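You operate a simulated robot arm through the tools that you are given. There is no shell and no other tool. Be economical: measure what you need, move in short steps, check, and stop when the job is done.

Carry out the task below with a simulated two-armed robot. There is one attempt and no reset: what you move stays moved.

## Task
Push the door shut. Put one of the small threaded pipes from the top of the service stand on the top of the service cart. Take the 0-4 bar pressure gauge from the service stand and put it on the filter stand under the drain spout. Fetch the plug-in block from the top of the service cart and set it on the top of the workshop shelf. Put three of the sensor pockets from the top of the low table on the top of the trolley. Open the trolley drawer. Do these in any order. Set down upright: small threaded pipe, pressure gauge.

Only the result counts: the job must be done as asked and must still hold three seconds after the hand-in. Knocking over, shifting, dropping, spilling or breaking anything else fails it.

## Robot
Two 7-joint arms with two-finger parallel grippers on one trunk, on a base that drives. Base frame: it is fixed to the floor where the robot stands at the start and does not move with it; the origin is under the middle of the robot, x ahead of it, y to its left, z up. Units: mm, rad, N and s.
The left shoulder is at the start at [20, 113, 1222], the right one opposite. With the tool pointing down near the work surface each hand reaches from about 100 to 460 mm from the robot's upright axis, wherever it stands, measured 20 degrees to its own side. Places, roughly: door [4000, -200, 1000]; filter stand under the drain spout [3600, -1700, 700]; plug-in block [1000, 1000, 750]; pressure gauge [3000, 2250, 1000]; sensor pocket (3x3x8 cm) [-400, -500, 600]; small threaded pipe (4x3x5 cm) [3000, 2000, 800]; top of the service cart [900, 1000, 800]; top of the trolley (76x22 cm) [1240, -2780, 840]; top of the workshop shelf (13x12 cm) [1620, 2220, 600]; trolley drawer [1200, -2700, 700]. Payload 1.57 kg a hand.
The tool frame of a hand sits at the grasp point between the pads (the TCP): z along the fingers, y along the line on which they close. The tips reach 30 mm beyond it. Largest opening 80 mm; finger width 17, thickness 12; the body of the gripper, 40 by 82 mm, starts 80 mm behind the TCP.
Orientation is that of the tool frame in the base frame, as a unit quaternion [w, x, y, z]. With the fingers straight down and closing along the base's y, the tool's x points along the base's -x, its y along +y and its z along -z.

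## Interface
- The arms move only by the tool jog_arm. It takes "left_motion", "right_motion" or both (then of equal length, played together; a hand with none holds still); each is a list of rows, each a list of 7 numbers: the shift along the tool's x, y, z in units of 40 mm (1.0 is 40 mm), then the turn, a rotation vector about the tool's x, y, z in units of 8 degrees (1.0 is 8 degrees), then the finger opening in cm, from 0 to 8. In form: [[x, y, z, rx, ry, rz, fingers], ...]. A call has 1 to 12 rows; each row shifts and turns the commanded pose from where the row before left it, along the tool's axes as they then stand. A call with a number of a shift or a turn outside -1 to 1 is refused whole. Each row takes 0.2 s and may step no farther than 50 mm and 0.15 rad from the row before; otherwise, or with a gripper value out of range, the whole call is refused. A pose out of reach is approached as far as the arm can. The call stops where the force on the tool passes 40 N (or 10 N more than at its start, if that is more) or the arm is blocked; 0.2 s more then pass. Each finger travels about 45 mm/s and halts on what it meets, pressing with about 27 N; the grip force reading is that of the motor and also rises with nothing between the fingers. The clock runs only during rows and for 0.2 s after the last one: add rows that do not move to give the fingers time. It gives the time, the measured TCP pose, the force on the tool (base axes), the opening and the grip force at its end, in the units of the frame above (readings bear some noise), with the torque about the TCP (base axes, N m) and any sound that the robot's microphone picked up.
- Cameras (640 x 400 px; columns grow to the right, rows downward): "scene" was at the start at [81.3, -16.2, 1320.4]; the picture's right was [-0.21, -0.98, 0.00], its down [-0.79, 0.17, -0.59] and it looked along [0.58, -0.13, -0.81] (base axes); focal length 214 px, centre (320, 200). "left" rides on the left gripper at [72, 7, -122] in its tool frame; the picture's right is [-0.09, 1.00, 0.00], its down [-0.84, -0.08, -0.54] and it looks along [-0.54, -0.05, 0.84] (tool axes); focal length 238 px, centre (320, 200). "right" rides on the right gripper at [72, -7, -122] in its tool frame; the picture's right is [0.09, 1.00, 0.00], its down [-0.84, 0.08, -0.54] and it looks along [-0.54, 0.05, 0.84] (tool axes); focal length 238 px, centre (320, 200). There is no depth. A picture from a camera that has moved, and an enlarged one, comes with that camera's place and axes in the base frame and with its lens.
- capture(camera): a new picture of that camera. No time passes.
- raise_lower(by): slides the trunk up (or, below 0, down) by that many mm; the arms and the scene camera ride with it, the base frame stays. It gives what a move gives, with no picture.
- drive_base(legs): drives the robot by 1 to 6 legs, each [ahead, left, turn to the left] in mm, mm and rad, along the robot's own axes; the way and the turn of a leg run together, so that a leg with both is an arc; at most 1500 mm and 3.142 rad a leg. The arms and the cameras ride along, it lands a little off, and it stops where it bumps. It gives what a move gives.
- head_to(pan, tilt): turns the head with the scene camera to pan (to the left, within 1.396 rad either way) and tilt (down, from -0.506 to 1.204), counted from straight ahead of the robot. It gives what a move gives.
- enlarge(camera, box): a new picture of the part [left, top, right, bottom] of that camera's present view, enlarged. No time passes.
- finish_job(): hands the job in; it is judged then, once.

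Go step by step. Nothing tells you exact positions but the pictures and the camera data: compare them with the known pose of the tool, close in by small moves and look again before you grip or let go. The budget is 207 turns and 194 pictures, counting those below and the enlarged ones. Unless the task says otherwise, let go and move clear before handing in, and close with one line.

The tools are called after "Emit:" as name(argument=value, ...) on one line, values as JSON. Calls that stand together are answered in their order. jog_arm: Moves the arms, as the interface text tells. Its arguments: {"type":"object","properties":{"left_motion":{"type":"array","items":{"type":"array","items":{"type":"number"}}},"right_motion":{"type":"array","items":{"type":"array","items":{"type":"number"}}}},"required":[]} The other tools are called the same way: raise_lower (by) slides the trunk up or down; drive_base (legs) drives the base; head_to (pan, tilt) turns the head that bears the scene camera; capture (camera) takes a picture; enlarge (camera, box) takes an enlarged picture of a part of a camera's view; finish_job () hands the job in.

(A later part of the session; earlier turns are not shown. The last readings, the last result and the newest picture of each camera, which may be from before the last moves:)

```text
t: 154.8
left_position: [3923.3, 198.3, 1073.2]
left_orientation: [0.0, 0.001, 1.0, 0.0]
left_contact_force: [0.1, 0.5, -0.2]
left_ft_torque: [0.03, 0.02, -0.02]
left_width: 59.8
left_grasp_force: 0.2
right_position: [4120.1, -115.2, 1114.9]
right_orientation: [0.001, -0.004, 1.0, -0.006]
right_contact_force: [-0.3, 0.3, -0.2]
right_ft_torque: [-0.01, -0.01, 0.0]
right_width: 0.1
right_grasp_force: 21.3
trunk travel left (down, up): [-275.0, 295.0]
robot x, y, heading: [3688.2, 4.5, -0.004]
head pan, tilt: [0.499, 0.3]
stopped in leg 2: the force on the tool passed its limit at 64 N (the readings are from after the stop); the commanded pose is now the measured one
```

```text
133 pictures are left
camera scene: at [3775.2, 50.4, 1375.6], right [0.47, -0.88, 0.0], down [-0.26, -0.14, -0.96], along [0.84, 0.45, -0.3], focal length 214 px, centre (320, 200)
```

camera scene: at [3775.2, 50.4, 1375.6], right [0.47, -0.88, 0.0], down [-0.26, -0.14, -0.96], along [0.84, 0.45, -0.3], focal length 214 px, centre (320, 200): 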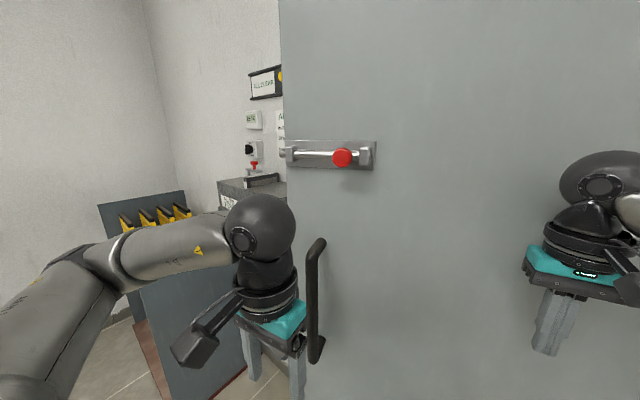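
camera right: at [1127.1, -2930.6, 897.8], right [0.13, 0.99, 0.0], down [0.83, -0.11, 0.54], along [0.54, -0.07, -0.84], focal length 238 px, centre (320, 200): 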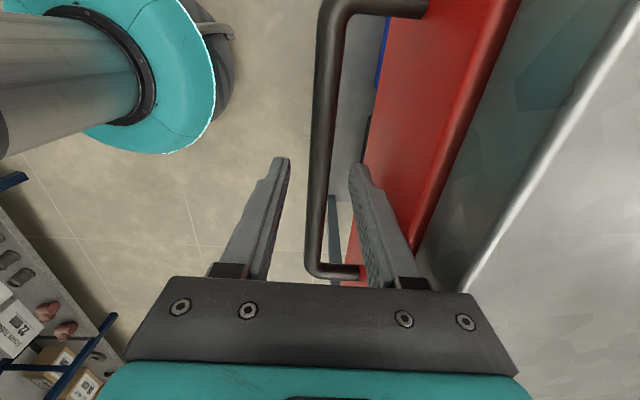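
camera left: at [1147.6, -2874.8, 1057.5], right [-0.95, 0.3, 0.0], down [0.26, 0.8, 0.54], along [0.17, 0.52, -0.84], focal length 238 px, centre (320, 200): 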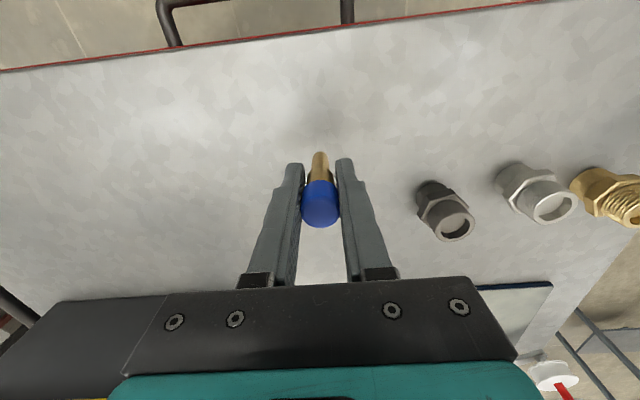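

Emit:
drive_base(legs=[[25, 0, 0], [25, 0, 0], [25, 0, 0]])

Emit:
drive_base(legs=[[25, 0, 0], [25, 0, 0], [25, 0, 0]])

Emit:
capture(camera="scene")

```text
t: 156.4
left_position: [3998.2, 197.4, 1074.0]
left_orientation: [-0.001, 0.002, 1.0, 0.0]
left_contact_force: [0.6, 0.0, 0.3]
left_ft_torque: [0.02, 0.05, -0.01]
left_width: 60.3
left_grasp_force: 0.0
right_position: [4196.0, -116.0, 1113.2]
right_orientation: [0.001, -0.005, 1.0, -0.005]
right_contact_force: [-1.3, 0.9, -0.7]
right_ft_torque: [-0.02, 0.03, 0.0]
right_width: 0.2
right_grasp_force: 21.3
trunk travel left (down, up): [-275.0, 295.0]
robot x, y, heading: [3756.7, 5.3, -0.004]
head pan, tilt: [0.499, 0.3]
```

```text
t: 158.1
left_position: [4073.7, 197.7, 1074.7]
left_orientation: [0.0, 0.001, 1.0, 0.0]
left_contact_force: [0.4, -0.1, -0.1]
left_ft_torque: [0.01, 0.03, 0.0]
left_width: 60.2
left_grasp_force: 0.1
right_position: [4271.3, -116.5, 1113.8]
right_orientation: [0.0, -0.004, 1.0, -0.006]
right_contact_force: [0.8, -0.3, 0.8]
right_ft_torque: [0.01, 0.04, -0.02]
right_width: 0.0
right_grasp_force: 21.9
trunk travel left (down, up): [-275.0, 295.0]
robot x, y, heading: [3835.7, 5.4, -0.005]
head pan, tilt: [0.499, 0.3]
```

```text
132 pictures are left
camera scene: at [3926.0, 49.5, 1375.5], right [0.47, -0.88, 0.0], down [-0.26, -0.14, -0.95], along [0.84, 0.45, -0.3], focal length 214 px, centre (320, 200)
```

scene: 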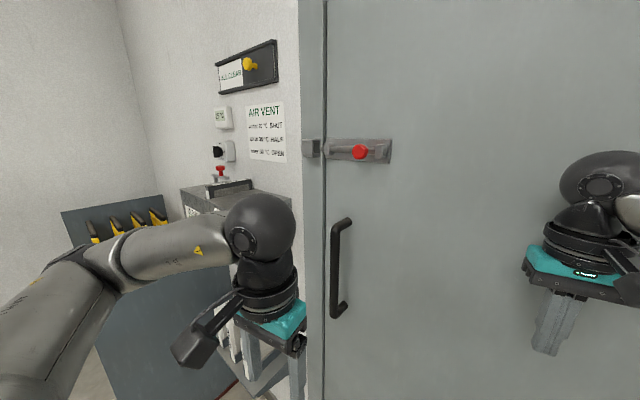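

Emit:
enlarge(camera="scene", box=[270, 90, 430, 210])

Emit:
drive_base(legs=[[20, 0, 0], [20, 0, 0], [20, 0, 0]])

Emit:
enlarge(camera="scene", box=[270, 90, 430, 210])

```text
3.33 times, centred on (350, 150) of scene
camera zoom: at [3926.0, 49.5, 1375.5], right [0.47, -0.88, 0.0], down [-0.26, -0.14, -0.95], along [0.84, 0.45, -0.3], focal length 715 px, centre (220, 367)
```

zoom: 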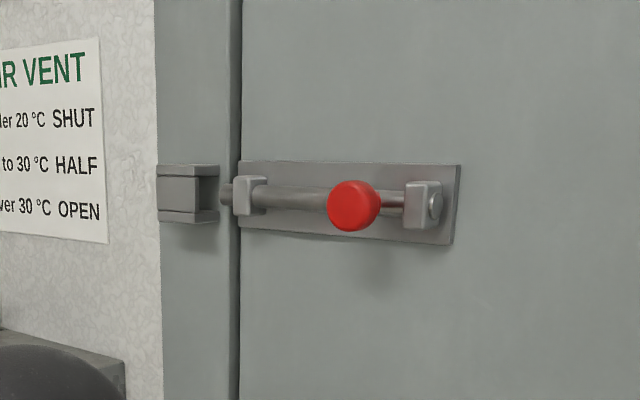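

```text
t: 159.3
left_position: [4099.1, 196.5, 1075.2]
left_orientation: [0.001, 0.002, 1.0, -0.001]
left_contact_force: [-0.2, 0.3, 0.5]
left_ft_torque: [0.03, -0.02, 0.0]
left_width: 60.0
left_grasp_force: 0.0
right_position: [4289.2, -117.6, 1116.7]
right_orientation: [-0.004, -0.007, 1.0, -0.009]
right_contact_force: [-20.8, -2.8, 1.5]
right_ft_torque: [0.33, -2.58, -0.39]
right_width: 0.0
right_grasp_force: 20.9
trunk travel left (down, up): [-275.0, 295.0]
robot x, y, heading: [3861.0, 4.6, -0.007]
head pan, tilt: [0.499, 0.3]
stopped in leg 2: the force on the tool passed its limit at 55 N (the readings are from after the stop); the commanded pose is now the measured one
```

```text
3.33 times, centred on (350, 150) of scene
camera zoom: at [3948.8, 48.9, 1375.9], right [0.47, -0.88, 0.0], down [-0.26, -0.14, -0.96], along [0.84, 0.45, -0.29], focal length 715 px, centre (220, 367)
```

zoom: 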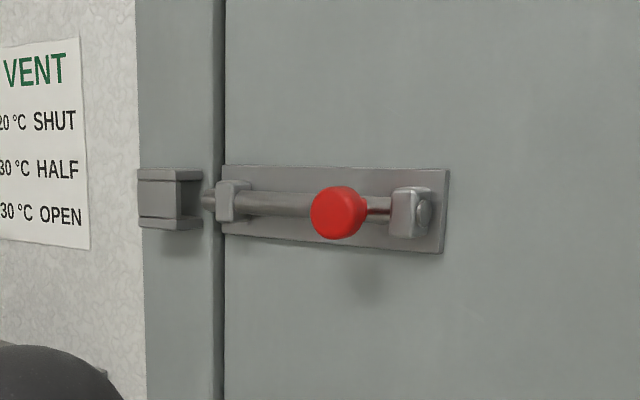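

The door is at its stop, bolt aligned with the keeper. I back away and check it stays shut.

Emit:
drive_base(legs=[[-500, 0, 0]])

Emit:
head_to(pan=0.0, tilt=0.3)

Emit:
capture(camera="scene")

```text
t: 162.2
left_position: [3607.0, 200.9, 1072.6]
left_orientation: [0.001, 0.001, 1.0, 0.0]
left_contact_force: [-0.7, 0.7, -0.4]
left_ft_torque: [0.01, -0.04, 0.0]
left_width: 60.1
left_grasp_force: 0.0
right_position: [3799.5, -113.9, 1114.1]
right_orientation: [-0.004, -0.008, 1.0, -0.007]
right_contact_force: [-0.8, 1.0, -0.2]
right_ft_torque: [0.0, 0.0, 0.02]
right_width: 0.1
right_grasp_force: 21.2
trunk travel left (down, up): [-275.0, 295.0]
robot x, y, heading: [3363.9, 6.1, -0.008]
head pan, tilt: [0.499, 0.3]
```

```text
t: 163.1
left_position: [3606.7, 200.9, 1073.5]
left_orientation: [-0.001, 0.0, 1.0, 0.0]
left_contact_force: [1.4, 0.9, -1.5]
left_ft_torque: [-0.03, 0.0, 0.0]
left_width: 60.2
left_grasp_force: 0.1
right_position: [3799.9, -112.5, 1113.3]
right_orientation: [-0.004, -0.007, 1.0, -0.008]
right_contact_force: [-0.6, -0.3, -0.1]
right_ft_torque: [-0.01, 0.01, 0.0]
right_width: 0.1
right_grasp_force: 21.7
trunk travel left (down, up): [-275.0, 295.0]
robot x, y, heading: [3365.1, 4.3, -0.003]
head pan, tilt: [0.0, 0.3]
```

```text
129 pictures are left
camera scene: at [3469.3, 7.5, 1375.6], right [0.0, -1.0, 0.0], down [-0.3, 0.0, -0.96], along [0.96, 0.0, -0.3], focal length 214 px, centre (320, 200)
```

scene: 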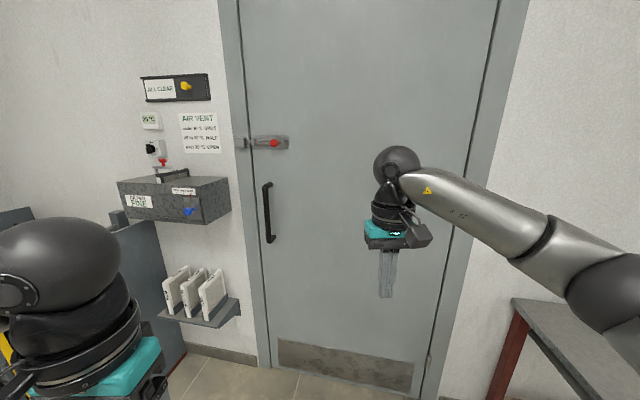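

The door is shut. Now to the service stand on the left; I back up and turn towards it.

Emit:
drive_base(legs=[[-350, 0, 0], [0, 0, 1.571], [700, 0, 0]])

Emit:
head_to(pan=0.0, tilt=0.5)

Emit:
capture(camera="scene")

```text
t: 172.7
left_position: [2826.0, 955.9, 1073.5]
left_orientation: [0.0, 0.709, -0.706, 0.001]
left_contact_force: [-0.2, 0.3, 0.0]
left_ft_torque: [-0.04, -0.01, -0.05]
left_width: 59.9
left_grasp_force: 0.0
right_position: [3140.9, 1149.3, 1113.5]
right_orientation: [-0.003, 0.715, -0.699, 0.009]
right_contact_force: [-0.2, 0.1, -0.3]
right_ft_torque: [-0.02, 0.0, -0.03]
right_width: 0.0
right_grasp_force: 21.0
trunk travel left (down, up): [-275.0, 295.0]
robot x, y, heading: [3019.0, 715.2, 1.573]
head pan, tilt: [0.0, 0.3]
```

```text
t: 173.4
left_position: [2826.3, 955.3, 1074.2]
left_orientation: [0.001, 0.709, -0.706, 0.0]
left_contact_force: [-0.3, 0.2, -1.4]
left_ft_torque: [-0.03, -0.04, -0.02]
left_width: 60.3
left_grasp_force: 0.1
right_position: [3139.9, 1149.1, 1114.1]
right_orientation: [-0.003, 0.715, -0.7, 0.009]
right_contact_force: [-0.2, 0.8, 0.7]
right_ft_torque: [0.03, 0.0, -0.03]
right_width: 0.0
right_grasp_force: 21.0
trunk travel left (down, up): [-275.0, 295.0]
robot x, y, heading: [3022.6, 713.3, 1.575]
head pan, tilt: [0.0, 0.499]
```

```text
128 pictures are left
camera scene: at [3019.6, 815.5, 1357.2], right [1.0, 0.0, 0.0], down [0.0, -0.48, -0.88], along [0.0, 0.88, -0.48], focal length 214 px, centre (320, 200)
```

scene: 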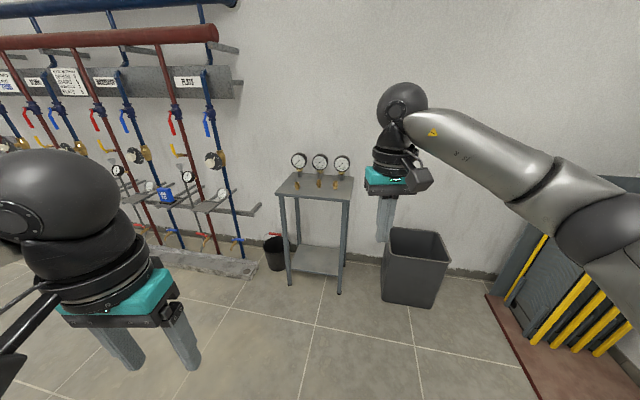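

Emit:
enlarge(camera="scene", box=[260, 140, 370, 210])

```text
5.71 times, centred on (315, 175) of scene
camera zoom: at [3019.6, 815.5, 1357.2], right [1.0, 0.0, 0.0], down [0.0, -0.48, -0.88], along [0.0, 0.88, -0.48], focal length 1226 px, centre (349, 343)
```

zoom: 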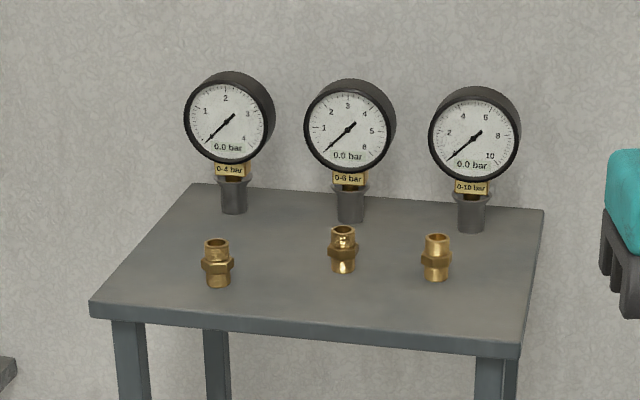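

The 0‑4 bar gauge is leftmost on the stand; brass threaded pipes stand in front. I approach, square to the stand edge.

Emit:
drive_base(legs=[[0, 0, 0.227], [800, 0, 0], [0, 0, -0.436]])

Emit:
head_to(pan=0.0, tilt=0.75)

Emit:
capture(camera="scene")

```text
t: 179.8
left_position: [2699.6, 1770.2, 1073.6]
left_orientation: [0.0, -0.63, 0.777, -0.001]
left_contact_force: [0.1, -0.2, 0.3]
left_ft_torque: [-0.01, 0.0, -0.02]
left_width: 59.8
left_grasp_force: 0.0
right_position: [3048.4, 1893.2, 1113.6]
right_orientation: [0.001, -0.637, 0.771, -0.008]
right_contact_force: [0.2, -0.4, -0.5]
right_ft_torque: [-0.01, 0.0, -0.01]
right_width: 0.0
right_grasp_force: 21.7
trunk travel left (down, up): [-275.0, 295.0]
robot x, y, heading: [2840.5, 1492.4, 1.361]
head pan, tilt: [0.0, 0.499]
```

```text
t: 180.5
left_position: [2699.9, 1768.9, 1074.0]
left_orientation: [-0.001, -0.631, 0.776, -0.001]
left_contact_force: [-0.4, 0.1, -0.6]
left_ft_torque: [0.0, -0.05, 0.01]
left_width: 59.8
left_grasp_force: 0.0
right_position: [3046.4, 1893.2, 1113.0]
right_orientation: [0.001, -0.637, 0.771, -0.009]
right_contact_force: [-0.6, 0.0, 0.9]
right_ft_torque: [0.03, -0.01, -0.04]
right_width: 0.0
right_grasp_force: 20.6
trunk travel left (down, up): [-275.0, 295.0]
robot x, y, heading: [2840.3, 1496.5, 1.359]
head pan, tilt: [0.0, 0.75]
```

```text
126 pictures are left
camera scene: at [2858.1, 1585.4, 1335.3], right [0.98, -0.21, 0.0], down [-0.14, -0.67, -0.73], along [0.15, 0.72, -0.68], focal length 214 px, centre (320, 200)
```

scene: 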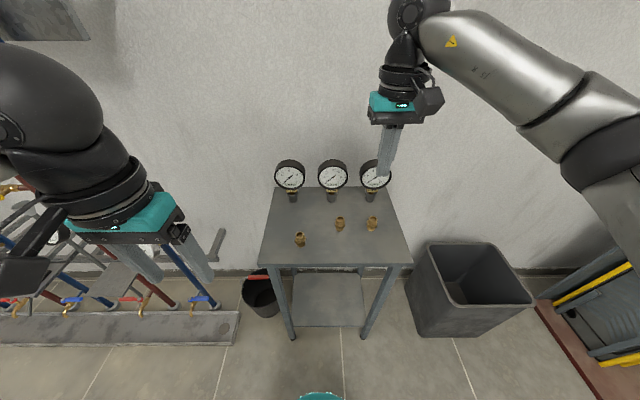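

Emit:
jog_arm(right_motion=[[0.9, 0, 0, 0, 0, 0, 3], [0.9, 0, 0, 0, 0, 0, 6], [0.9, 0, 0, 0, 0, 0, 6], [0.9, 0, 0, 0, 0, 0, 6], [0.9, 0, 0, 0, 0, 0, 6]])

Emit:
enlarge(camera="scene", box=[250, 150, 420, 280])

Emit:
drive_base(legs=[[170, 0, 0]])

Emit:
capture(camera="scene")

Emit:
enlarge(camera="scene", box=[230, 180, 430, 350])

```text
t: 181.7
left_position: [2700.3, 1770.1, 1073.3]
left_orientation: [-0.001, -0.63, 0.777, -0.001]
left_contact_force: [0.0, 0.4, 0.9]
left_ft_torque: [0.04, -0.01, -0.01]
left_width: 60.1
left_grasp_force: 0.0
right_position: [3014.2, 1717.9, 1115.0]
right_orientation: [0.002, -0.636, 0.771, -0.009]
right_contact_force: [0.7, 0.0, -0.1]
right_ft_torque: [-0.01, 0.05, -0.01]
right_width: 60.0
right_grasp_force: 0.1
trunk travel left (down, up): [-275.0, 295.0]
robot x, y, heading: [2839.0, 1494.3, 1.359]
head pan, tilt: [0.0, 0.75]
```

```text
3.08 times, centred on (335, 215) of scene
camera zoom: at [2858.0, 1585.1, 1335.3], right [0.98, -0.21, 0.0], down [-0.14, -0.67, -0.73], along [0.15, 0.72, -0.68], focal length 660 px, centre (274, 154)
```

zoom: 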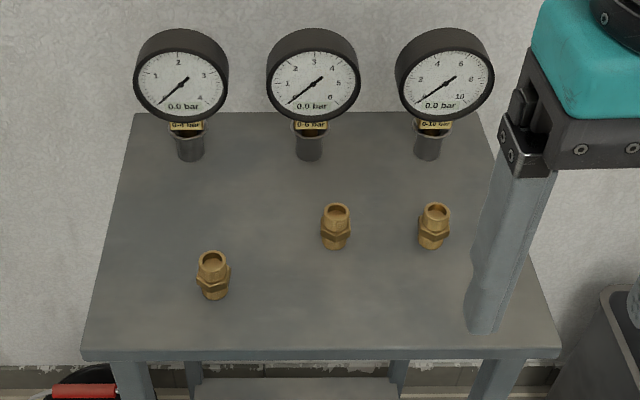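

```text
t: 183.2
left_position: [2736.0, 1937.2, 1073.4]
left_orientation: [-0.001, -0.631, 0.776, 0.0]
left_contact_force: [0.0, 0.3, 0.4]
left_ft_torque: [-0.01, 0.0, 0.0]
left_width: 60.1
left_grasp_force: 0.0
right_position: [3047.4, 1884.7, 1116.5]
right_orientation: [0.001, -0.637, 0.771, -0.01]
right_contact_force: [0.8, -0.3, -0.6]
right_ft_torque: [0.0, 0.05, 0.01]
right_width: 59.9
right_grasp_force: 0.0
trunk travel left (down, up): [-275.0, 295.0]
robot x, y, heading: [2870.1, 1662.8, 1.361]
head pan, tilt: [0.0, 0.75]
```

```text
124 pictures are left
camera scene: at [2893.5, 1752.0, 1335.1], right [0.98, -0.21, 0.0], down [-0.14, -0.67, -0.73], along [0.15, 0.71, -0.68], focal length 214 px, centre (320, 200)
```

scene: 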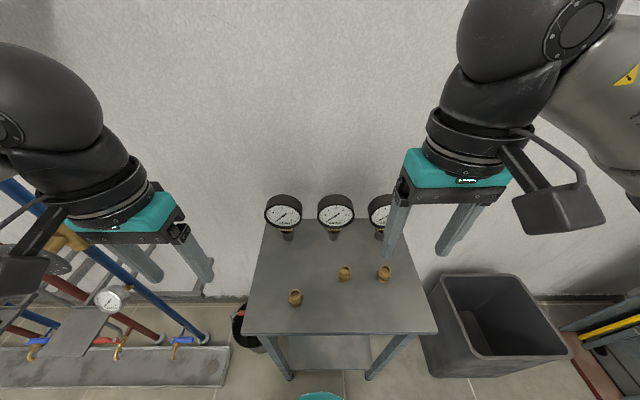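

```text
2.35 times, centred on (330, 265) of scene
camera zoom: at [2893.5, 1752.0, 1335.1], right [0.98, -0.21, 0.0], down [-0.14, -0.67, -0.73], along [0.15, 0.71, -0.68], focal length 505 px, centre (296, 47)
```

zoom: 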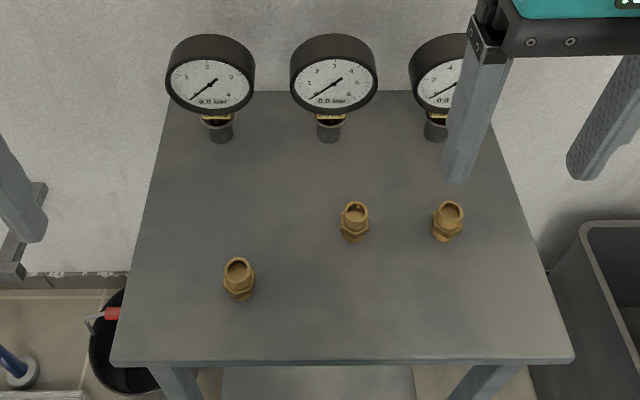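

Stand top is about z 800; gauge 0‑4 centre near (2883, 2173), pipes near (2884, 1976) and (3010, 2003). I turn the left hand to close fore‑and‑aft for the gauge dial.

Emit:
drive_base(legs=[[20, 0, 0]])

Emit:
jog_arm(left_motion=[[0, 0, 0, 0, 0, -0.9375, 6], [0, 0, 0, 0, 0, -0.9375, 7], [0, 0, 0, 0, 0, -0.9375, 8], [0, 0, 0, 0, 0, -0.9375, 8], [0, 0, 0, 0, 0, -0.9375, 8], [0, 0, 0, 0, 0, -0.9375, 8], [0, 0, 0, 0, 0, -0.9375, 8], [0, 0, 0, 0, 0, -0.9375, 8], [0, 0, 0, 0, 0, -0.9375, 8], [0, 0, 0, 0, 0, -0.9375, 8], [0, 0, 0, 0, 0, -0.9375, 8], [0, 0, 0, 0, 0, -0.9375, 8]])

Emit:
capture(camera="left")

```text
t: 184.0
left_position: [2738.9, 1955.9, 1073.4]
left_orientation: [-0.001, -0.631, 0.776, 0.0]
left_contact_force: [0.2, 0.4, -0.4]
left_ft_torque: [-0.06, -0.01, 0.0]
left_width: 60.0
left_grasp_force: 0.0
right_position: [3053.3, 1904.9, 1113.9]
right_orientation: [0.002, -0.637, 0.771, -0.01]
right_contact_force: [0.6, 0.3, -0.5]
right_ft_torque: [-0.03, 0.01, -0.02]
right_width: 59.8
right_grasp_force: 0.0
trunk travel left (down, up): [-275.0, 295.0]
robot x, y, heading: [2876.6, 1679.2, 1.361]
head pan, tilt: [0.0, 0.75]
```

```text
t: 186.6
left_position: [2739.3, 1954.3, 1074.2]
left_orientation: [0.001, 0.995, -0.102, -0.001]
left_contact_force: [-0.6, 0.7, -0.4]
left_ft_torque: [0.01, -0.03, 0.03]
left_width: 80.1
left_grasp_force: 0.1
right_position: [3053.7, 1904.6, 1116.1]
right_orientation: [0.002, -0.637, 0.771, -0.009]
right_contact_force: [-0.2, 0.6, -0.5]
right_ft_torque: [-0.01, 0.03, 0.01]
right_width: 59.8
right_grasp_force: 0.0
trunk travel left (down, up): [-275.0, 295.0]
robot x, y, heading: [2879.9, 1679.2, 1.359]
head pan, tilt: [0.0, 0.75]
```

```text
122 pictures are left
camera left: at [2808.6, 1935.1, 1195.9], right [-0.29, -0.96, 0.0], down [-0.8, 0.25, 0.54], along [-0.52, 0.16, -0.84], focal length 238 px, centre (320, 200)
```

left: 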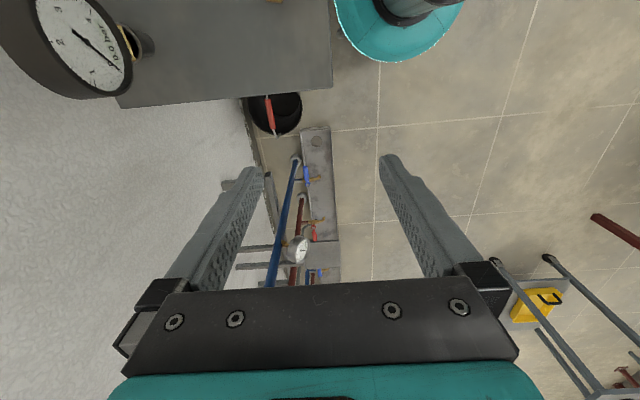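

Emit:
jog_arm(left_motion=[[0.3375, -0.92, 0, 0, 0, 0, 8], [0.3375, -0.92, 0, 0, 0, 0, 8], [0.3375, -0.92, 0, 0, 0, 0, 8], [0.3375, -0.92, 0, 0, 0, 0, 8], [0.3375, -0.92, 0, 0, 0, 0, 8], [0.3375, -0.92, 0, 0, 0, 0, 8], [0.3375, -0.92, 0, 0, 0, 0, 8]])

Emit:
capture(camera="left")

Emit:
capture(camera="scene")

```text
t: 188.2
left_position: [2885.3, 2187.5, 1073.5]
left_orientation: [0.001, 0.995, -0.104, -0.001]
left_contact_force: [-0.4, -0.2, -0.2]
left_ft_torque: [0.0, -0.03, 0.01]
left_width: 80.2
left_grasp_force: 0.1
right_position: [3053.7, 1902.8, 1115.8]
right_orientation: [0.001, -0.636, 0.771, -0.008]
right_contact_force: [0.0, -0.5, -1.1]
right_ft_torque: [-0.05, 0.01, 0.01]
right_width: 59.9
right_grasp_force: 0.1
trunk travel left (down, up): [-275.0, 295.0]
robot x, y, heading: [2879.4, 1681.1, 1.359]
head pan, tilt: [0.0, 0.75]
```

```text
121 pictures are left
camera left: at [2954.4, 2167.6, 1195.2], right [-0.3, -0.95, 0.0], down [-0.8, 0.25, 0.54], along [-0.52, 0.16, -0.84], focal length 238 px, centre (320, 200)
```

left: 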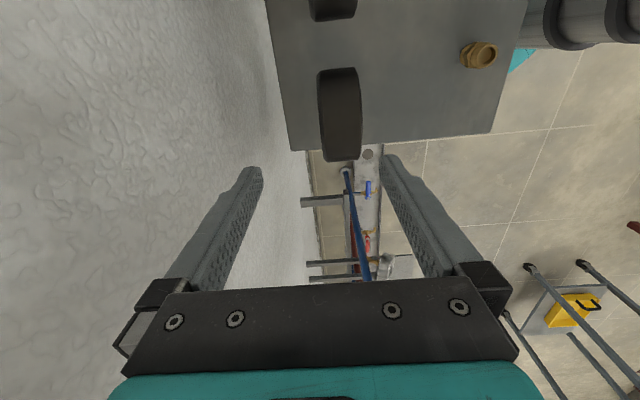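

```text
120 pictures are left
camera scene: at [2898.1, 1770.9, 1335.2], right [0.98, -0.21, 0.0], down [-0.14, -0.67, -0.73], along [0.15, 0.72, -0.68], focal length 214 px, centre (320, 200)
```

scene: 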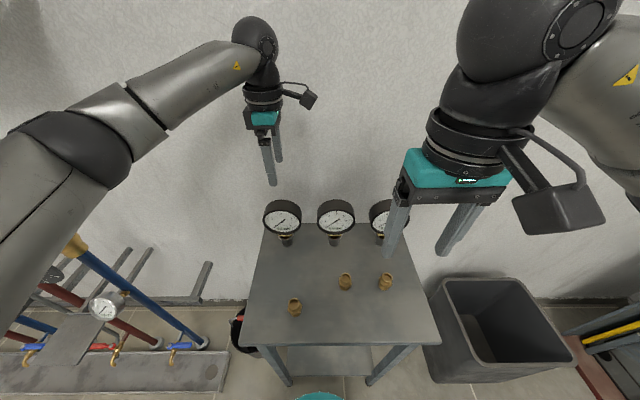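

The dial is about 19 mm nearer the front than the hand centre; I correct and go lower.

Emit:
jog_arm(left_motion=[[0, 0.47, 0.3, 0, 0, 0, 8], [0, 0, 0.9, 0, 0, 0, 8], [0, 0, 0.9, 0, 0, 0, 8]])

Emit:
capture(camera="left")

Emit:
enlarge(camera="scene", box=[220, 120, 360, 260])

```text
t: 189.0
left_position: [2880.5, 2168.5, 989.5]
left_orientation: [0.0, 0.995, -0.103, -0.001]
left_contact_force: [0.2, 0.7, 1.2]
left_ft_torque: [-0.02, 0.0, 0.01]
left_width: 79.9
left_grasp_force: 0.0
right_position: [3052.7, 1904.4, 1115.6]
right_orientation: [0.002, -0.636, 0.771, -0.009]
right_contact_force: [1.0, -0.4, 0.1]
right_ft_torque: [-0.01, 0.01, 0.03]
right_width: 59.9
right_grasp_force: 0.2
trunk travel left (down, up): [-275.0, 295.0]
robot x, y, heading: [2879.1, 1678.4, 1.361]
head pan, tilt: [0.0, 0.75]
```

```text
119 pictures are left
camera left: at [2949.2, 2148.9, 1111.3], right [-0.29, -0.96, 0.0], down [-0.8, 0.25, 0.54], along [-0.52, 0.16, -0.84], focal length 238 px, centre (320, 200)
```

left: 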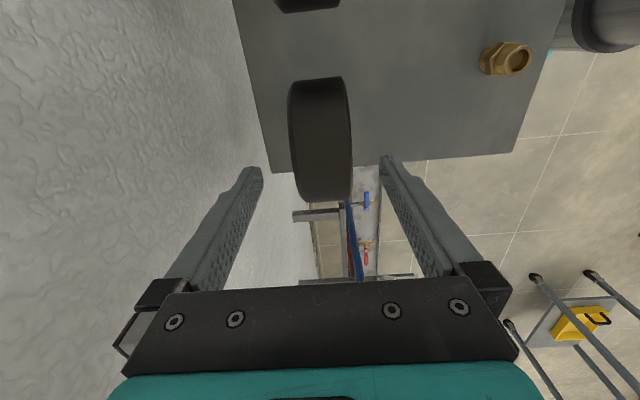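

```text
2.86 times, centred on (290, 190) of scene
camera zoom: at [2897.4, 1770.8, 1335.2], right [0.98, -0.21, 0.0], down [-0.14, -0.67, -0.73], along [0.15, 0.72, -0.68], focal length 613 px, centre (406, 229)
```

zoom: 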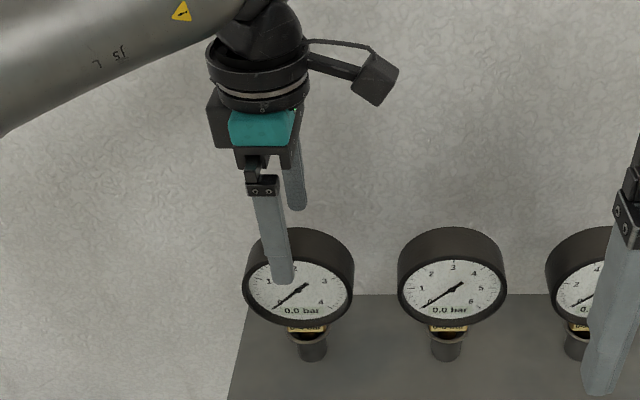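

Emit:
jog_arm(left_motion=[[0.05, 0, 0.7, 0, 0, 0, 8], [0, 0, 0.7, 0, 0, 0, 8], [0, 0, 0, 0, 0, 0, 6], [0, 0, 0, 0, 0, 0, 4], [0, 0, 0, 0, 0, 0, 2.5], [0, 0, 0, 0, 0, 0, 2.5], [0, 0, 0, 0, 0, 0, 2.5]])

Emit:
capture(camera="left")

Emit:
enlarge(camera="scene", box=[220, 120, 360, 260])

```text
t: 190.6
left_position: [2882.3, 2167.9, 932.6]
left_orientation: [0.001, 0.995, -0.103, 0.0]
left_contact_force: [0.1, -0.7, 0.0]
left_ft_torque: [-0.09, 0.01, 0.03]
left_width: 40.6
left_grasp_force: 27.2
right_position: [3052.3, 1903.3, 1115.7]
right_orientation: [0.002, -0.637, 0.771, -0.009]
right_contact_force: [0.1, 0.3, -0.6]
right_ft_torque: [0.0, 0.0, 0.02]
right_width: 59.7
right_grasp_force: 0.0
trunk travel left (down, up): [-275.0, 295.0]
robot x, y, heading: [2878.7, 1677.8, 1.36]
head pan, tilt: [0.0, 0.75]
```

```text
117 pictures are left
camera left: at [2952.2, 2148.0, 1054.5], right [-0.29, -0.96, 0.0], down [-0.8, 0.25, 0.54], along [-0.52, 0.16, -0.84], focal length 238 px, centre (320, 200)
```

left: 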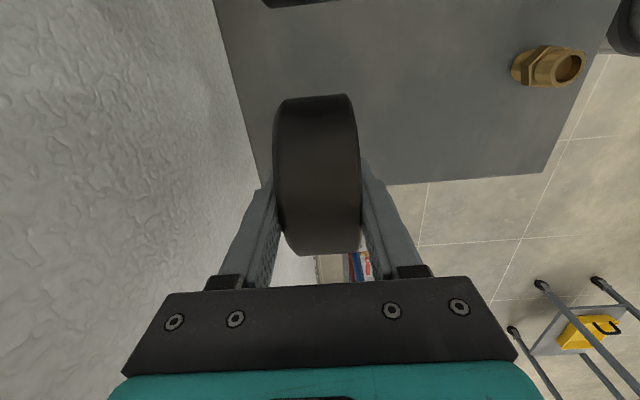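

```text
2.86 times, centred on (290, 190) of scene
camera zoom: at [2897.4, 1770.8, 1335.2], right [0.98, -0.21, 0.0], down [-0.14, -0.67, -0.73], along [0.15, 0.72, -0.68], focal length 613 px, centre (406, 229)
```

zoom: 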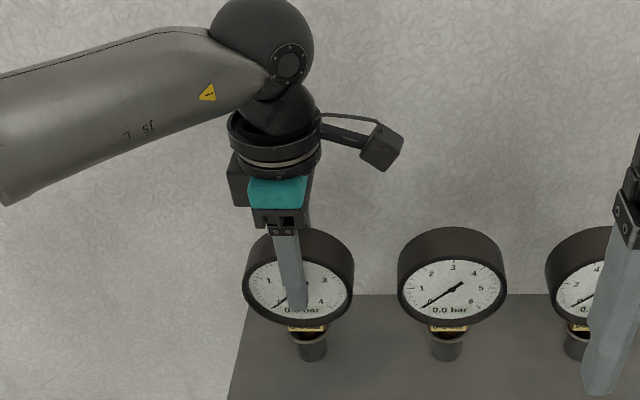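

The gauge is gripped. I lift slowly and look.

Emit:
jog_arm(left_motion=[[0, 0, -0.3, 0, 0, 0, 2.5], [0, 0, -0.5, 0, 0, 0, 2.5], [0, 0, -0.5, 0, 0, 0, 2.5]])

Emit:
enlarge(camera="scene", box=[220, 120, 360, 260])

```text
t: 191.4
left_position: [2883.0, 2169.4, 984.0]
left_orientation: [0.0, 0.995, -0.103, 0.0]
left_contact_force: [-0.4, -0.9, -3.8]
left_ft_torque: [-0.03, 0.03, 0.02]
left_width: 41.0
left_grasp_force: 27.0
right_position: [3052.7, 1903.9, 1114.8]
right_orientation: [0.001, -0.637, 0.771, -0.009]
right_contact_force: [-0.3, -0.2, 0.5]
right_ft_torque: [0.01, 0.02, 0.0]
right_width: 59.9
right_grasp_force: 0.1
trunk travel left (down, up): [-275.0, 295.0]
robot x, y, heading: [2874.6, 1679.3, 1.358]
head pan, tilt: [0.0, 0.75]
```

```text
2.86 times, centred on (290, 190) of scene
camera zoom: at [2897.5, 1770.9, 1335.2], right [0.98, -0.21, 0.0], down [-0.14, -0.67, -0.73], along [0.15, 0.72, -0.68], focal length 613 px, centre (406, 229)
```

zoom: 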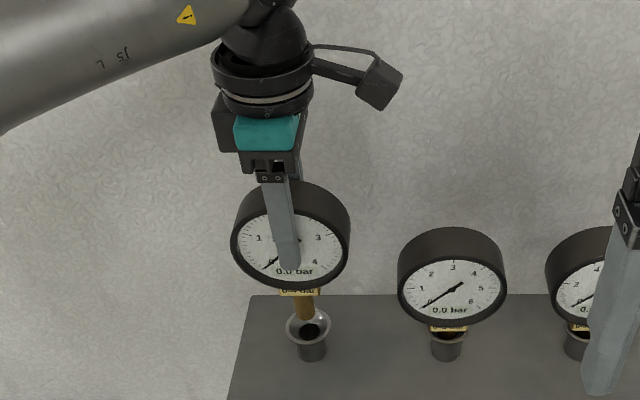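

The stem lifts out of a socket cup. I raise it fully clear and pull the hand back.

Emit:
jog_arm(left_motion=[[0, 0, -0.9, 0, 0, 0, 2.5], [0, 0, -0.9, 0, 0, 0, 2.5], [0, 0, -0.9, 0, 0, 0, 2.5], [0, 0, -0.9, 0, 0, 0, 2.5], [-0.4, 0.8, 0, 0, 0, 0, 2.5], [-0.5, 0.8, 0, 0, 0, 0, 2.5], [-0.5, 0.8, 0, 0, 0, 0, 2.5], [-0.5, 0.8, 0, 0, 0, 0, 2.5], [-0.5, 0.8, 0, 0, 0, 0, 2.5]])

Emit:
capture(camera="scene")

Emit:
capture(camera="right")

```text
t: 193.4
left_position: [2754.4, 2033.0, 1130.1]
left_orientation: [0.001, 0.995, -0.103, 0.0]
left_contact_force: [-0.2, 0.2, -4.3]
left_ft_torque: [0.04, -0.01, 0.02]
left_width: 40.9
left_grasp_force: 26.8
right_position: [3052.0, 1903.0, 1114.6]
right_orientation: [0.001, -0.637, 0.771, -0.009]
right_contact_force: [-1.5, 0.2, 0.9]
right_ft_torque: [-0.01, -0.01, 0.0]
right_width: 59.9
right_grasp_force: 0.0
trunk travel left (down, up): [-275.0, 295.0]
robot x, y, heading: [2875.7, 1681.7, 1.36]
head pan, tilt: [0.0, 0.75]
```

```text
114 pictures are left
camera scene: at [2896.7, 1770.4, 1335.3], right [0.98, -0.21, 0.0], down [-0.14, -0.67, -0.73], along [0.15, 0.72, -0.68], focal length 214 px, centre (320, 200)
```

scene: 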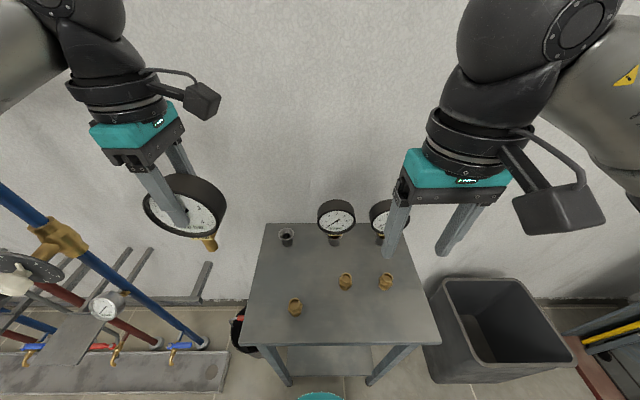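

```text
113 pictures are left
camera right: at [3042.9, 1833.0, 1239.2], right [-1.0, 0.1, -0.01], down [0.07, 0.84, 0.53], along [0.06, 0.53, -0.85], focal length 238 px, centre (320, 200)
```

right: 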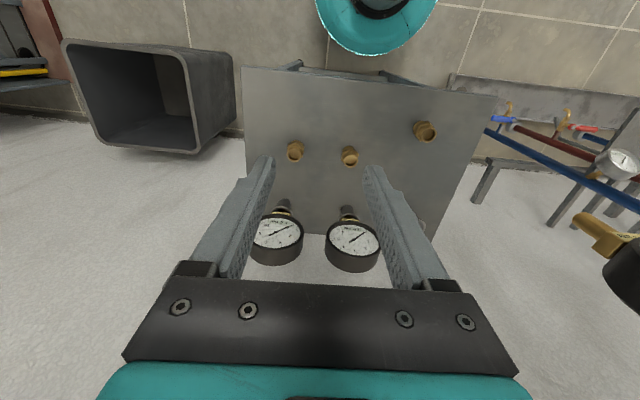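

The gauge is safely held. Now I zoom to locate the middle brass pipe for the right hand.

Emit:
enlarge(camera="right", box=[270, 110, 450, 190])

Emit:
enlarge(camera="scene", box=[270, 250, 410, 330])

```text
3.56 times, centred on (360, 150) of right
camera zoom: at [3042.9, 1833.0, 1239.2], right [-1.0, 0.1, -0.01], down [0.07, 0.84, 0.53], along [0.06, 0.53, -0.85], focal length 848 px, centre (178, 378)
```

zoom: 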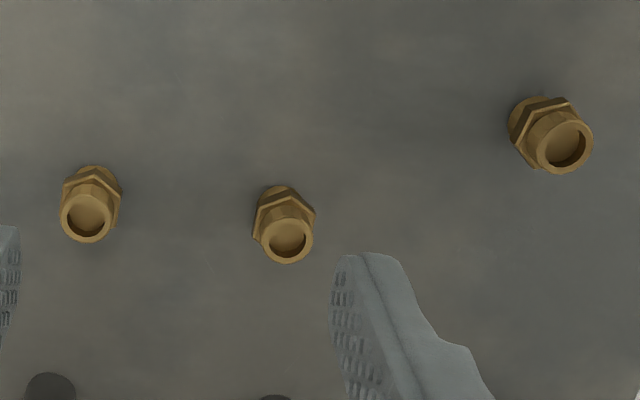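

```text
4.57 times, centred on (340, 290) of scene
camera zoom: at [2896.7, 1770.4, 1335.3], right [0.98, -0.21, 0.0], down [-0.14, -0.67, -0.73], along [0.15, 0.72, -0.68], focal length 980 px, centre (229, -211)
```

zoom: 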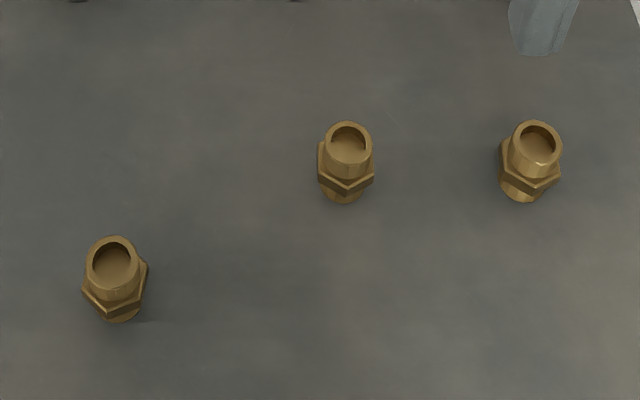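

Emit:
jog_arm(right_motion=[[-0.4365, 0.2975, 0.85, -0.113, -0.065, 0, 7], [-0.4365, 0.2975, 0.9, 0, 0, 0, 7], [-0.4365, 0.2975, 0.9, 0, 0, 0, 7], [-0.4365, 0.2975, 0.9, 0, 0, 0, 7], [-0.4365, 0.2975, 0.9, 0, 0, 0, 7]])

Emit:
capture(camera="right")

```text
t: 194.6
left_position: [2754.8, 2033.8, 1130.2]
left_orientation: [0.001, 0.995, -0.102, 0.0]
left_contact_force: [-0.2, 0.0, -5.2]
left_ft_torque: [0.0, -0.01, 0.01]
left_width: 40.7
left_grasp_force: 26.9
right_position: [3011.7, 2001.1, 936.5]
right_orientation: [0.001, -0.636, 0.771, -0.001]
right_contact_force: [-0.1, 0.7, 0.3]
right_ft_torque: [0.03, -0.02, 0.0]
right_width: 70.3
right_grasp_force: 0.1
trunk travel left (down, up): [-275.0, 295.0]
robot x, y, heading: [2879.1, 1683.1, 1.356]
head pan, tilt: [0.0, 0.75]
```

```text
110 pictures are left
camera right: at [3004.4, 1929.7, 1060.0], right [-1.0, 0.1, 0.0], down [0.08, 0.84, 0.54], along [0.05, 0.54, -0.84], focal length 238 px, centre (320, 200)
```

right: 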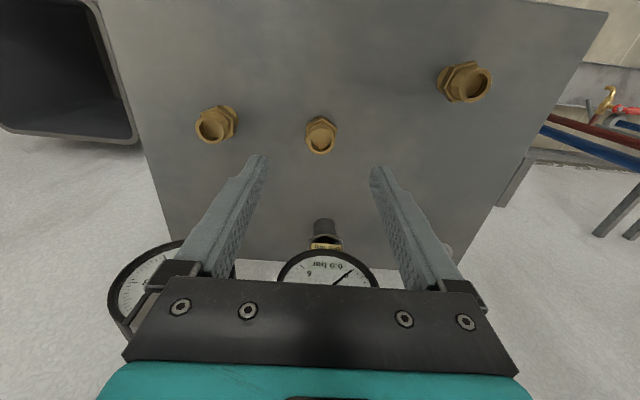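

Emit:
jog_arm(right_motion=[[0.02, 0.02, 0.8, 0, 0, 0, 7], [0, 0, 0.8, 0, 0, 0, 7], [0, 0, 0.8, 0, 0, 0, 7], [0, 0, 0, 0, 0, 0, 5], [0, 0, 0, 0, 0, 0, 3], [0, 0, 0, 0, 0, 0, 1.5], [0, 0, 0, 0, 0, 0, 1.5], [0, 0, 0, 0, 0, 0, 1.5]])

Emit:
capture(camera="right")

```text
t: 196.4
left_position: [2756.0, 2033.1, 1128.9]
left_orientation: [0.001, 0.995, -0.103, 0.0]
left_contact_force: [0.7, 0.7, -4.9]
left_ft_torque: [0.0, 0.02, 0.02]
left_width: 40.9
left_grasp_force: 27.1
right_position: [3009.7, 2000.4, 842.5]
right_orientation: [0.0, -0.637, 0.771, 0.0]
right_contact_force: [0.5, -0.7, 0.1]
right_ft_torque: [0.01, -0.02, -0.01]
right_width: 33.0
right_grasp_force: 27.0
trunk travel left (down, up): [-275.0, 295.0]
robot x, y, heading: [2882.8, 1677.7, 1.36]
head pan, tilt: [0.0, 0.75]
```

```text
109 pictures are left
camera right: at [3002.3, 1929.0, 964.7], right [-1.0, 0.1, 0.0], down [0.08, 0.84, 0.54], along [0.05, 0.54, -0.84], focal length 238 px, centre (320, 200)
```

right: 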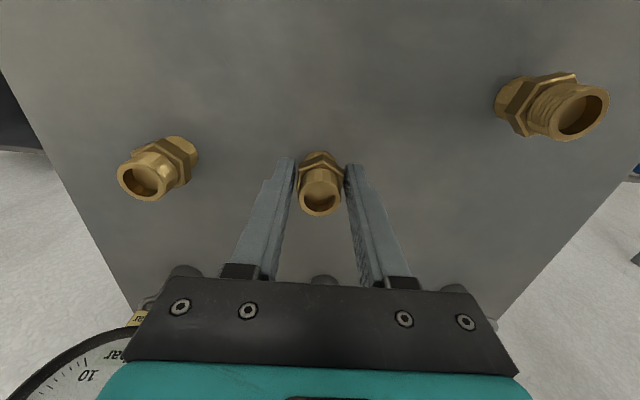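

Pipe gripped; lift it straight up.

Emit:
jog_arm(right_motion=[[0, 0, -0.5, 0, 0, 0, 1.5], [0, 0, -0.9, 0, 0, 0, 1.5], [0, 0, -0.9, 0, 0, 0, 1.5], [0, 0, -0.9, 0, 0, 0, 1.5], [0.3, 0, -0.9, 0, 0, 0, 1.5], [0.7, 0, -0.7, 0, 0, 0, 1.5], [0.9, 0, -0.4, 0, 0, 0, 1.5], [0.7, 0, 0, 0, 0, 0, 1.5]])

Emit:
capture(camera="scene")

```text
t: 198.2
left_position: [2755.4, 2032.6, 1129.3]
left_orientation: [0.001, 0.995, -0.102, 0.0]
left_contact_force: [0.5, -1.2, -4.1]
left_ft_torque: [0.01, -0.04, 0.03]
left_width: 40.8
left_grasp_force: 27.0
right_position: [2990.3, 1897.5, 1049.8]
right_orientation: [0.001, -0.637, 0.771, 0.0]
right_contact_force: [-0.5, 0.5, -0.7]
right_ft_torque: [0.01, 0.0, 0.0]
right_width: 33.0
right_grasp_force: 26.6
trunk travel left (down, up): [-275.0, 295.0]
robot x, y, heading: [2877.1, 1682.6, 1.364]
head pan, tilt: [0.0, 0.75]
```

```text
108 pictures are left
camera scene: at [2897.3, 1770.9, 1335.2], right [0.98, -0.21, 0.0], down [-0.14, -0.67, -0.73], along [0.15, 0.72, -0.68], focal length 214 px, centre (320, 200)
```

scene: 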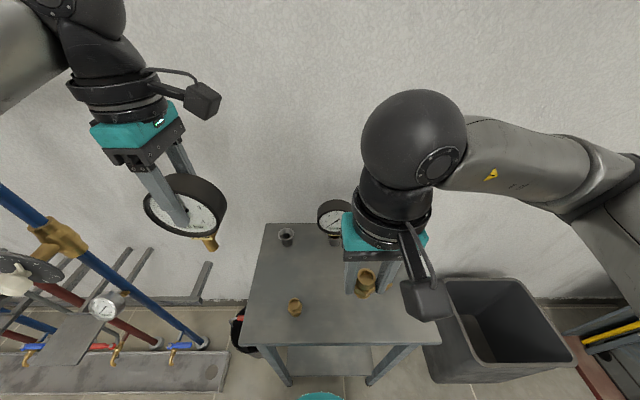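

Both parts are held. I back off and drive toward the service cart.

Emit:
drive_base(legs=[[-250, 0, 0], [0, 0, 2.02], [1000, 0, 0]])

Emit:
head_to(pan=0.0, tilt=0.5)

Emit:
capture(camera="scene")

```text
t: 209.6
left_position: [1579.1, 965.7, 1129.6]
left_orientation: [0.001, 0.626, 0.779, 0.001]
left_contact_force: [0.0, 0.1, -3.7]
left_ft_torque: [-0.02, -0.02, -0.02]
left_width: 40.9
left_grasp_force: 26.7
right_position: [1605.3, 1235.2, 1049.3]
right_orientation: [-0.001, 0.993, 0.116, 0.0]
right_contact_force: [-1.7, -0.5, -0.8]
right_ft_torque: [-0.02, -0.01, 0.0]
right_width: 33.3
right_grasp_force: 26.8
trunk travel left (down, up): [-275.0, 295.0]
robot x, y, heading: [1850.6, 1221.7, -2.929]
head pan, tilt: [0.0, 0.75]
```

```text
t: 210.3
left_position: [1580.1, 965.8, 1129.3]
left_orientation: [0.0, 0.626, 0.78, 0.0]
left_contact_force: [0.4, 0.6, -4.9]
left_ft_torque: [0.02, -0.02, 0.0]
left_width: 40.9
left_grasp_force: 27.4
right_position: [1607.0, 1235.0, 1048.8]
right_orientation: [0.0, 0.993, 0.116, 0.0]
right_contact_force: [-0.5, 0.0, -1.2]
right_ft_torque: [-0.02, 0.0, 0.02]
right_width: 32.9
right_grasp_force: 27.1
trunk travel left (down, up): [-275.0, 295.0]
robot x, y, heading: [1852.2, 1218.4, -2.924]
head pan, tilt: [0.0, 0.499]
```

```text
107 pictures are left
camera scene: at [1751.1, 1199.7, 1357.1], right [-0.21, 0.98, 0.0], down [0.47, 0.1, -0.88], along [-0.86, -0.19, -0.48], focal length 214 px, centre (320, 200)
```

scene: 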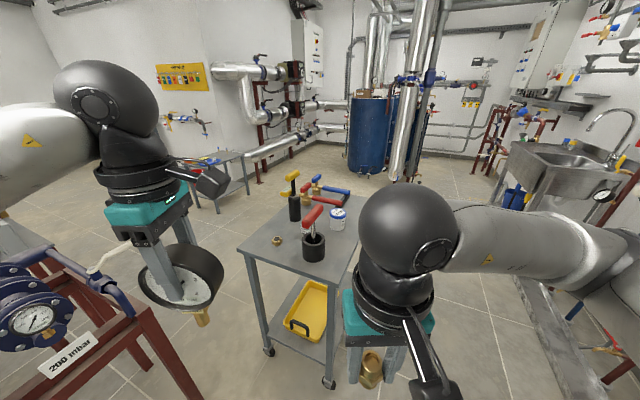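

Emit:
enlarge(camera="scene", box=[225, 160, 375, 280])

```text
3.33 times, centred on (300, 220) of scene
camera zoom: at [1751.1, 1199.7, 1357.1], right [-0.21, 0.98, 0.0], down [0.47, 0.1, -0.88], along [-0.86, -0.19, -0.48], focal length 715 px, centre (387, 133)
```

zoom: 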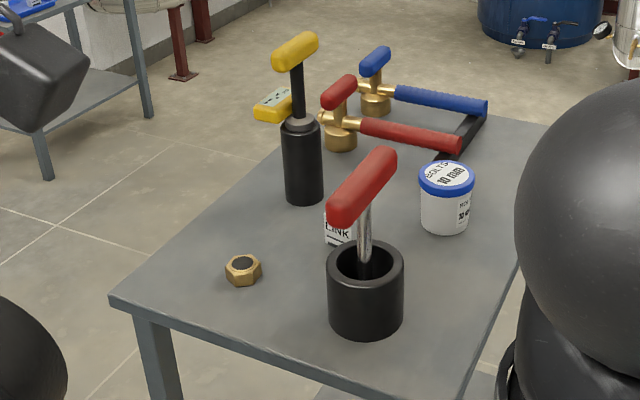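

A block labelled "LINK" sits behind the red‑handled cup — likely the plug-in block. I go closer for a better view.

Emit:
drive_base(legs=[[330, 0, 0]])

Emit:
head_to(pan=0.0, tilt=0.75)

Emit:
capture(camera="scene")

Emit:
enlarge(camera="scene", box=[200, 100, 440, 270])

```text
t: 212.5
left_position: [1253.7, 891.8, 1129.9]
left_orientation: [0.001, 0.626, 0.78, 0.001]
left_contact_force: [-1.2, -0.6, -6.2]
left_ft_torque: [0.0, -0.04, 0.01]
left_width: 40.9
left_grasp_force: 27.7
right_position: [1280.3, 1163.7, 1048.9]
right_orientation: [0.0, 0.993, 0.118, 0.0]
right_contact_force: [-0.1, 0.0, -0.6]
right_ft_torque: [0.02, -0.01, 0.02]
right_width: 33.1
right_grasp_force: 26.9
trunk travel left (down, up): [-275.0, 295.0]
robot x, y, heading: [1527.8, 1149.6, -2.923]
head pan, tilt: [0.0, 0.499]
```

```text
t: 213.3
left_position: [1254.1, 893.2, 1128.6]
left_orientation: [0.001, 0.626, 0.78, 0.001]
left_contact_force: [0.3, -0.1, -4.0]
left_ft_torque: [0.04, -0.04, 0.0]
left_width: 40.8
left_grasp_force: 26.8
right_position: [1280.7, 1163.7, 1049.4]
right_orientation: [-0.001, 0.993, 0.117, 0.0]
right_contact_force: [0.8, 0.4, -1.1]
right_ft_torque: [0.0, 0.03, -0.02]
right_width: 33.0
right_grasp_force: 28.1
trunk travel left (down, up): [-275.0, 295.0]
robot x, y, heading: [1526.3, 1151.0, -2.923]
head pan, tilt: [0.0, 0.75]
```

```text
105 pictures are left
camera scene: at [1433.9, 1130.1, 1335.2], right [-0.21, 0.98, 0.0], down [0.67, 0.15, -0.73], along [-0.71, -0.16, -0.68], focal length 214 px, centre (320, 200)
```

scene: 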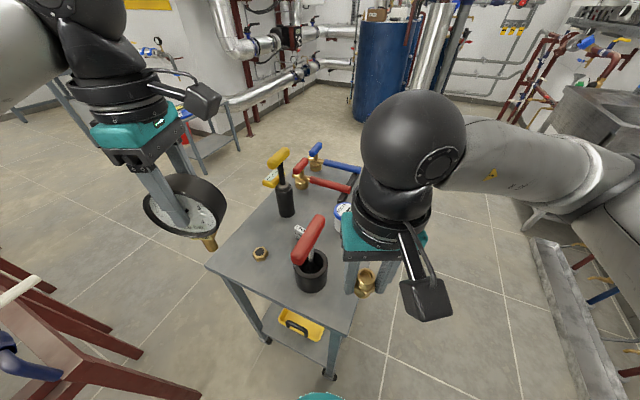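

```text
2.35 times, centred on (320, 185) of scene
camera zoom: at [1433.9, 1130.1, 1335.2], right [-0.21, 0.98, 0.0], down [0.67, 0.15, -0.73], along [-0.71, -0.16, -0.68], focal length 505 px, centre (320, 235)
```

zoom: 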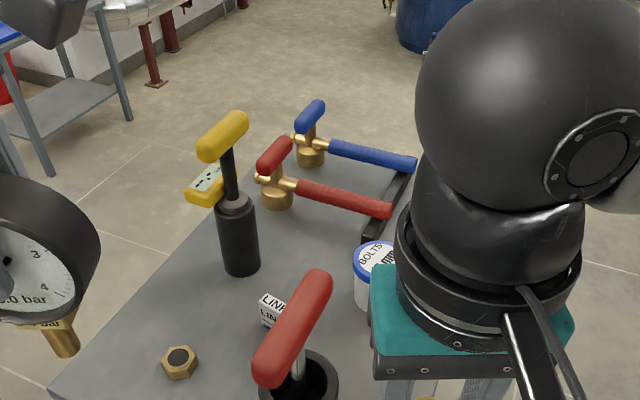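

The block is central on the cart, reachable best from its north side. I strafe around to that side.

Emit:
drive_base(legs=[[-30, -350, 0], [0, 0, 1.153], [110, -371, 0]])

Emit:
capture(camera="scene")

Emit:
capture(camera="right")

```text
t: 220.5
left_position: [1224.4, 1111.8, 1129.9]
left_orientation: [-0.001, 0.098, 0.995, 0.001]
left_contact_force: [0.2, 0.3, -4.4]
left_ft_torque: [0.03, 0.02, 0.01]
left_width: 41.1
left_grasp_force: 26.9
right_position: [987.8, 1243.7, 1049.1]
right_orientation: [0.001, 0.766, 0.642, 0.0]
right_contact_force: [0.2, -0.4, -0.3]
right_ft_torque: [0.01, 0.01, -0.01]
right_width: 32.6
right_grasp_force: 27.6
trunk travel left (down, up): [-275.0, 295.0]
robot x, y, heading: [1098.3, 1461.7, -1.767]
head pan, tilt: [0.0, 0.75]
```

```text
103 pictures are left
camera scene: at [1078.0, 1370.3, 1335.2], right [-0.98, 0.2, 0.0], down [0.13, 0.67, -0.73], along [-0.14, -0.72, -0.68], focal length 214 px, centre (320, 200)
```

scene: 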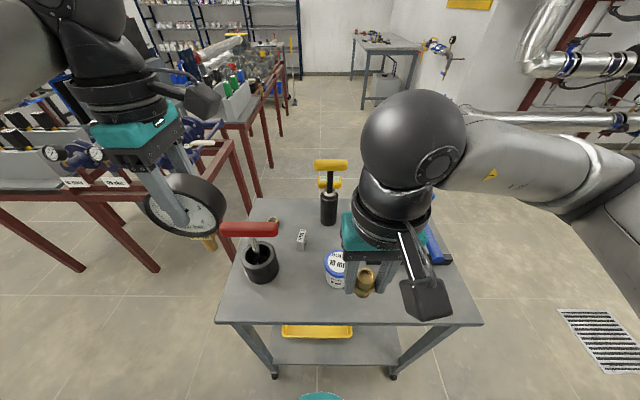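

```text
102 pictures are left
camera right: at [992.8, 1315.6, 1171.8], right [1.0, -0.08, 0.0], down [-0.07, -0.84, 0.54], along [-0.04, -0.54, -0.84], focal length 238 px, centre (320, 200)
```

right: 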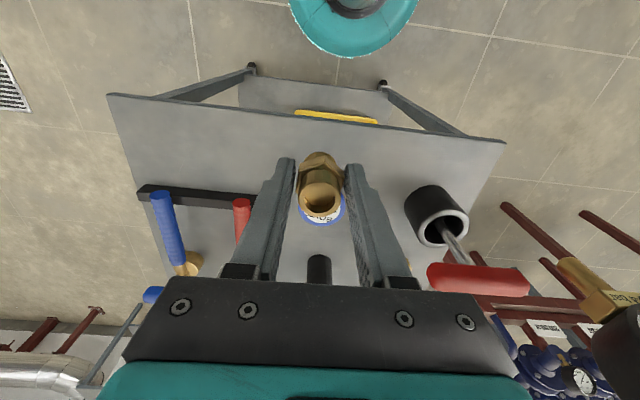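

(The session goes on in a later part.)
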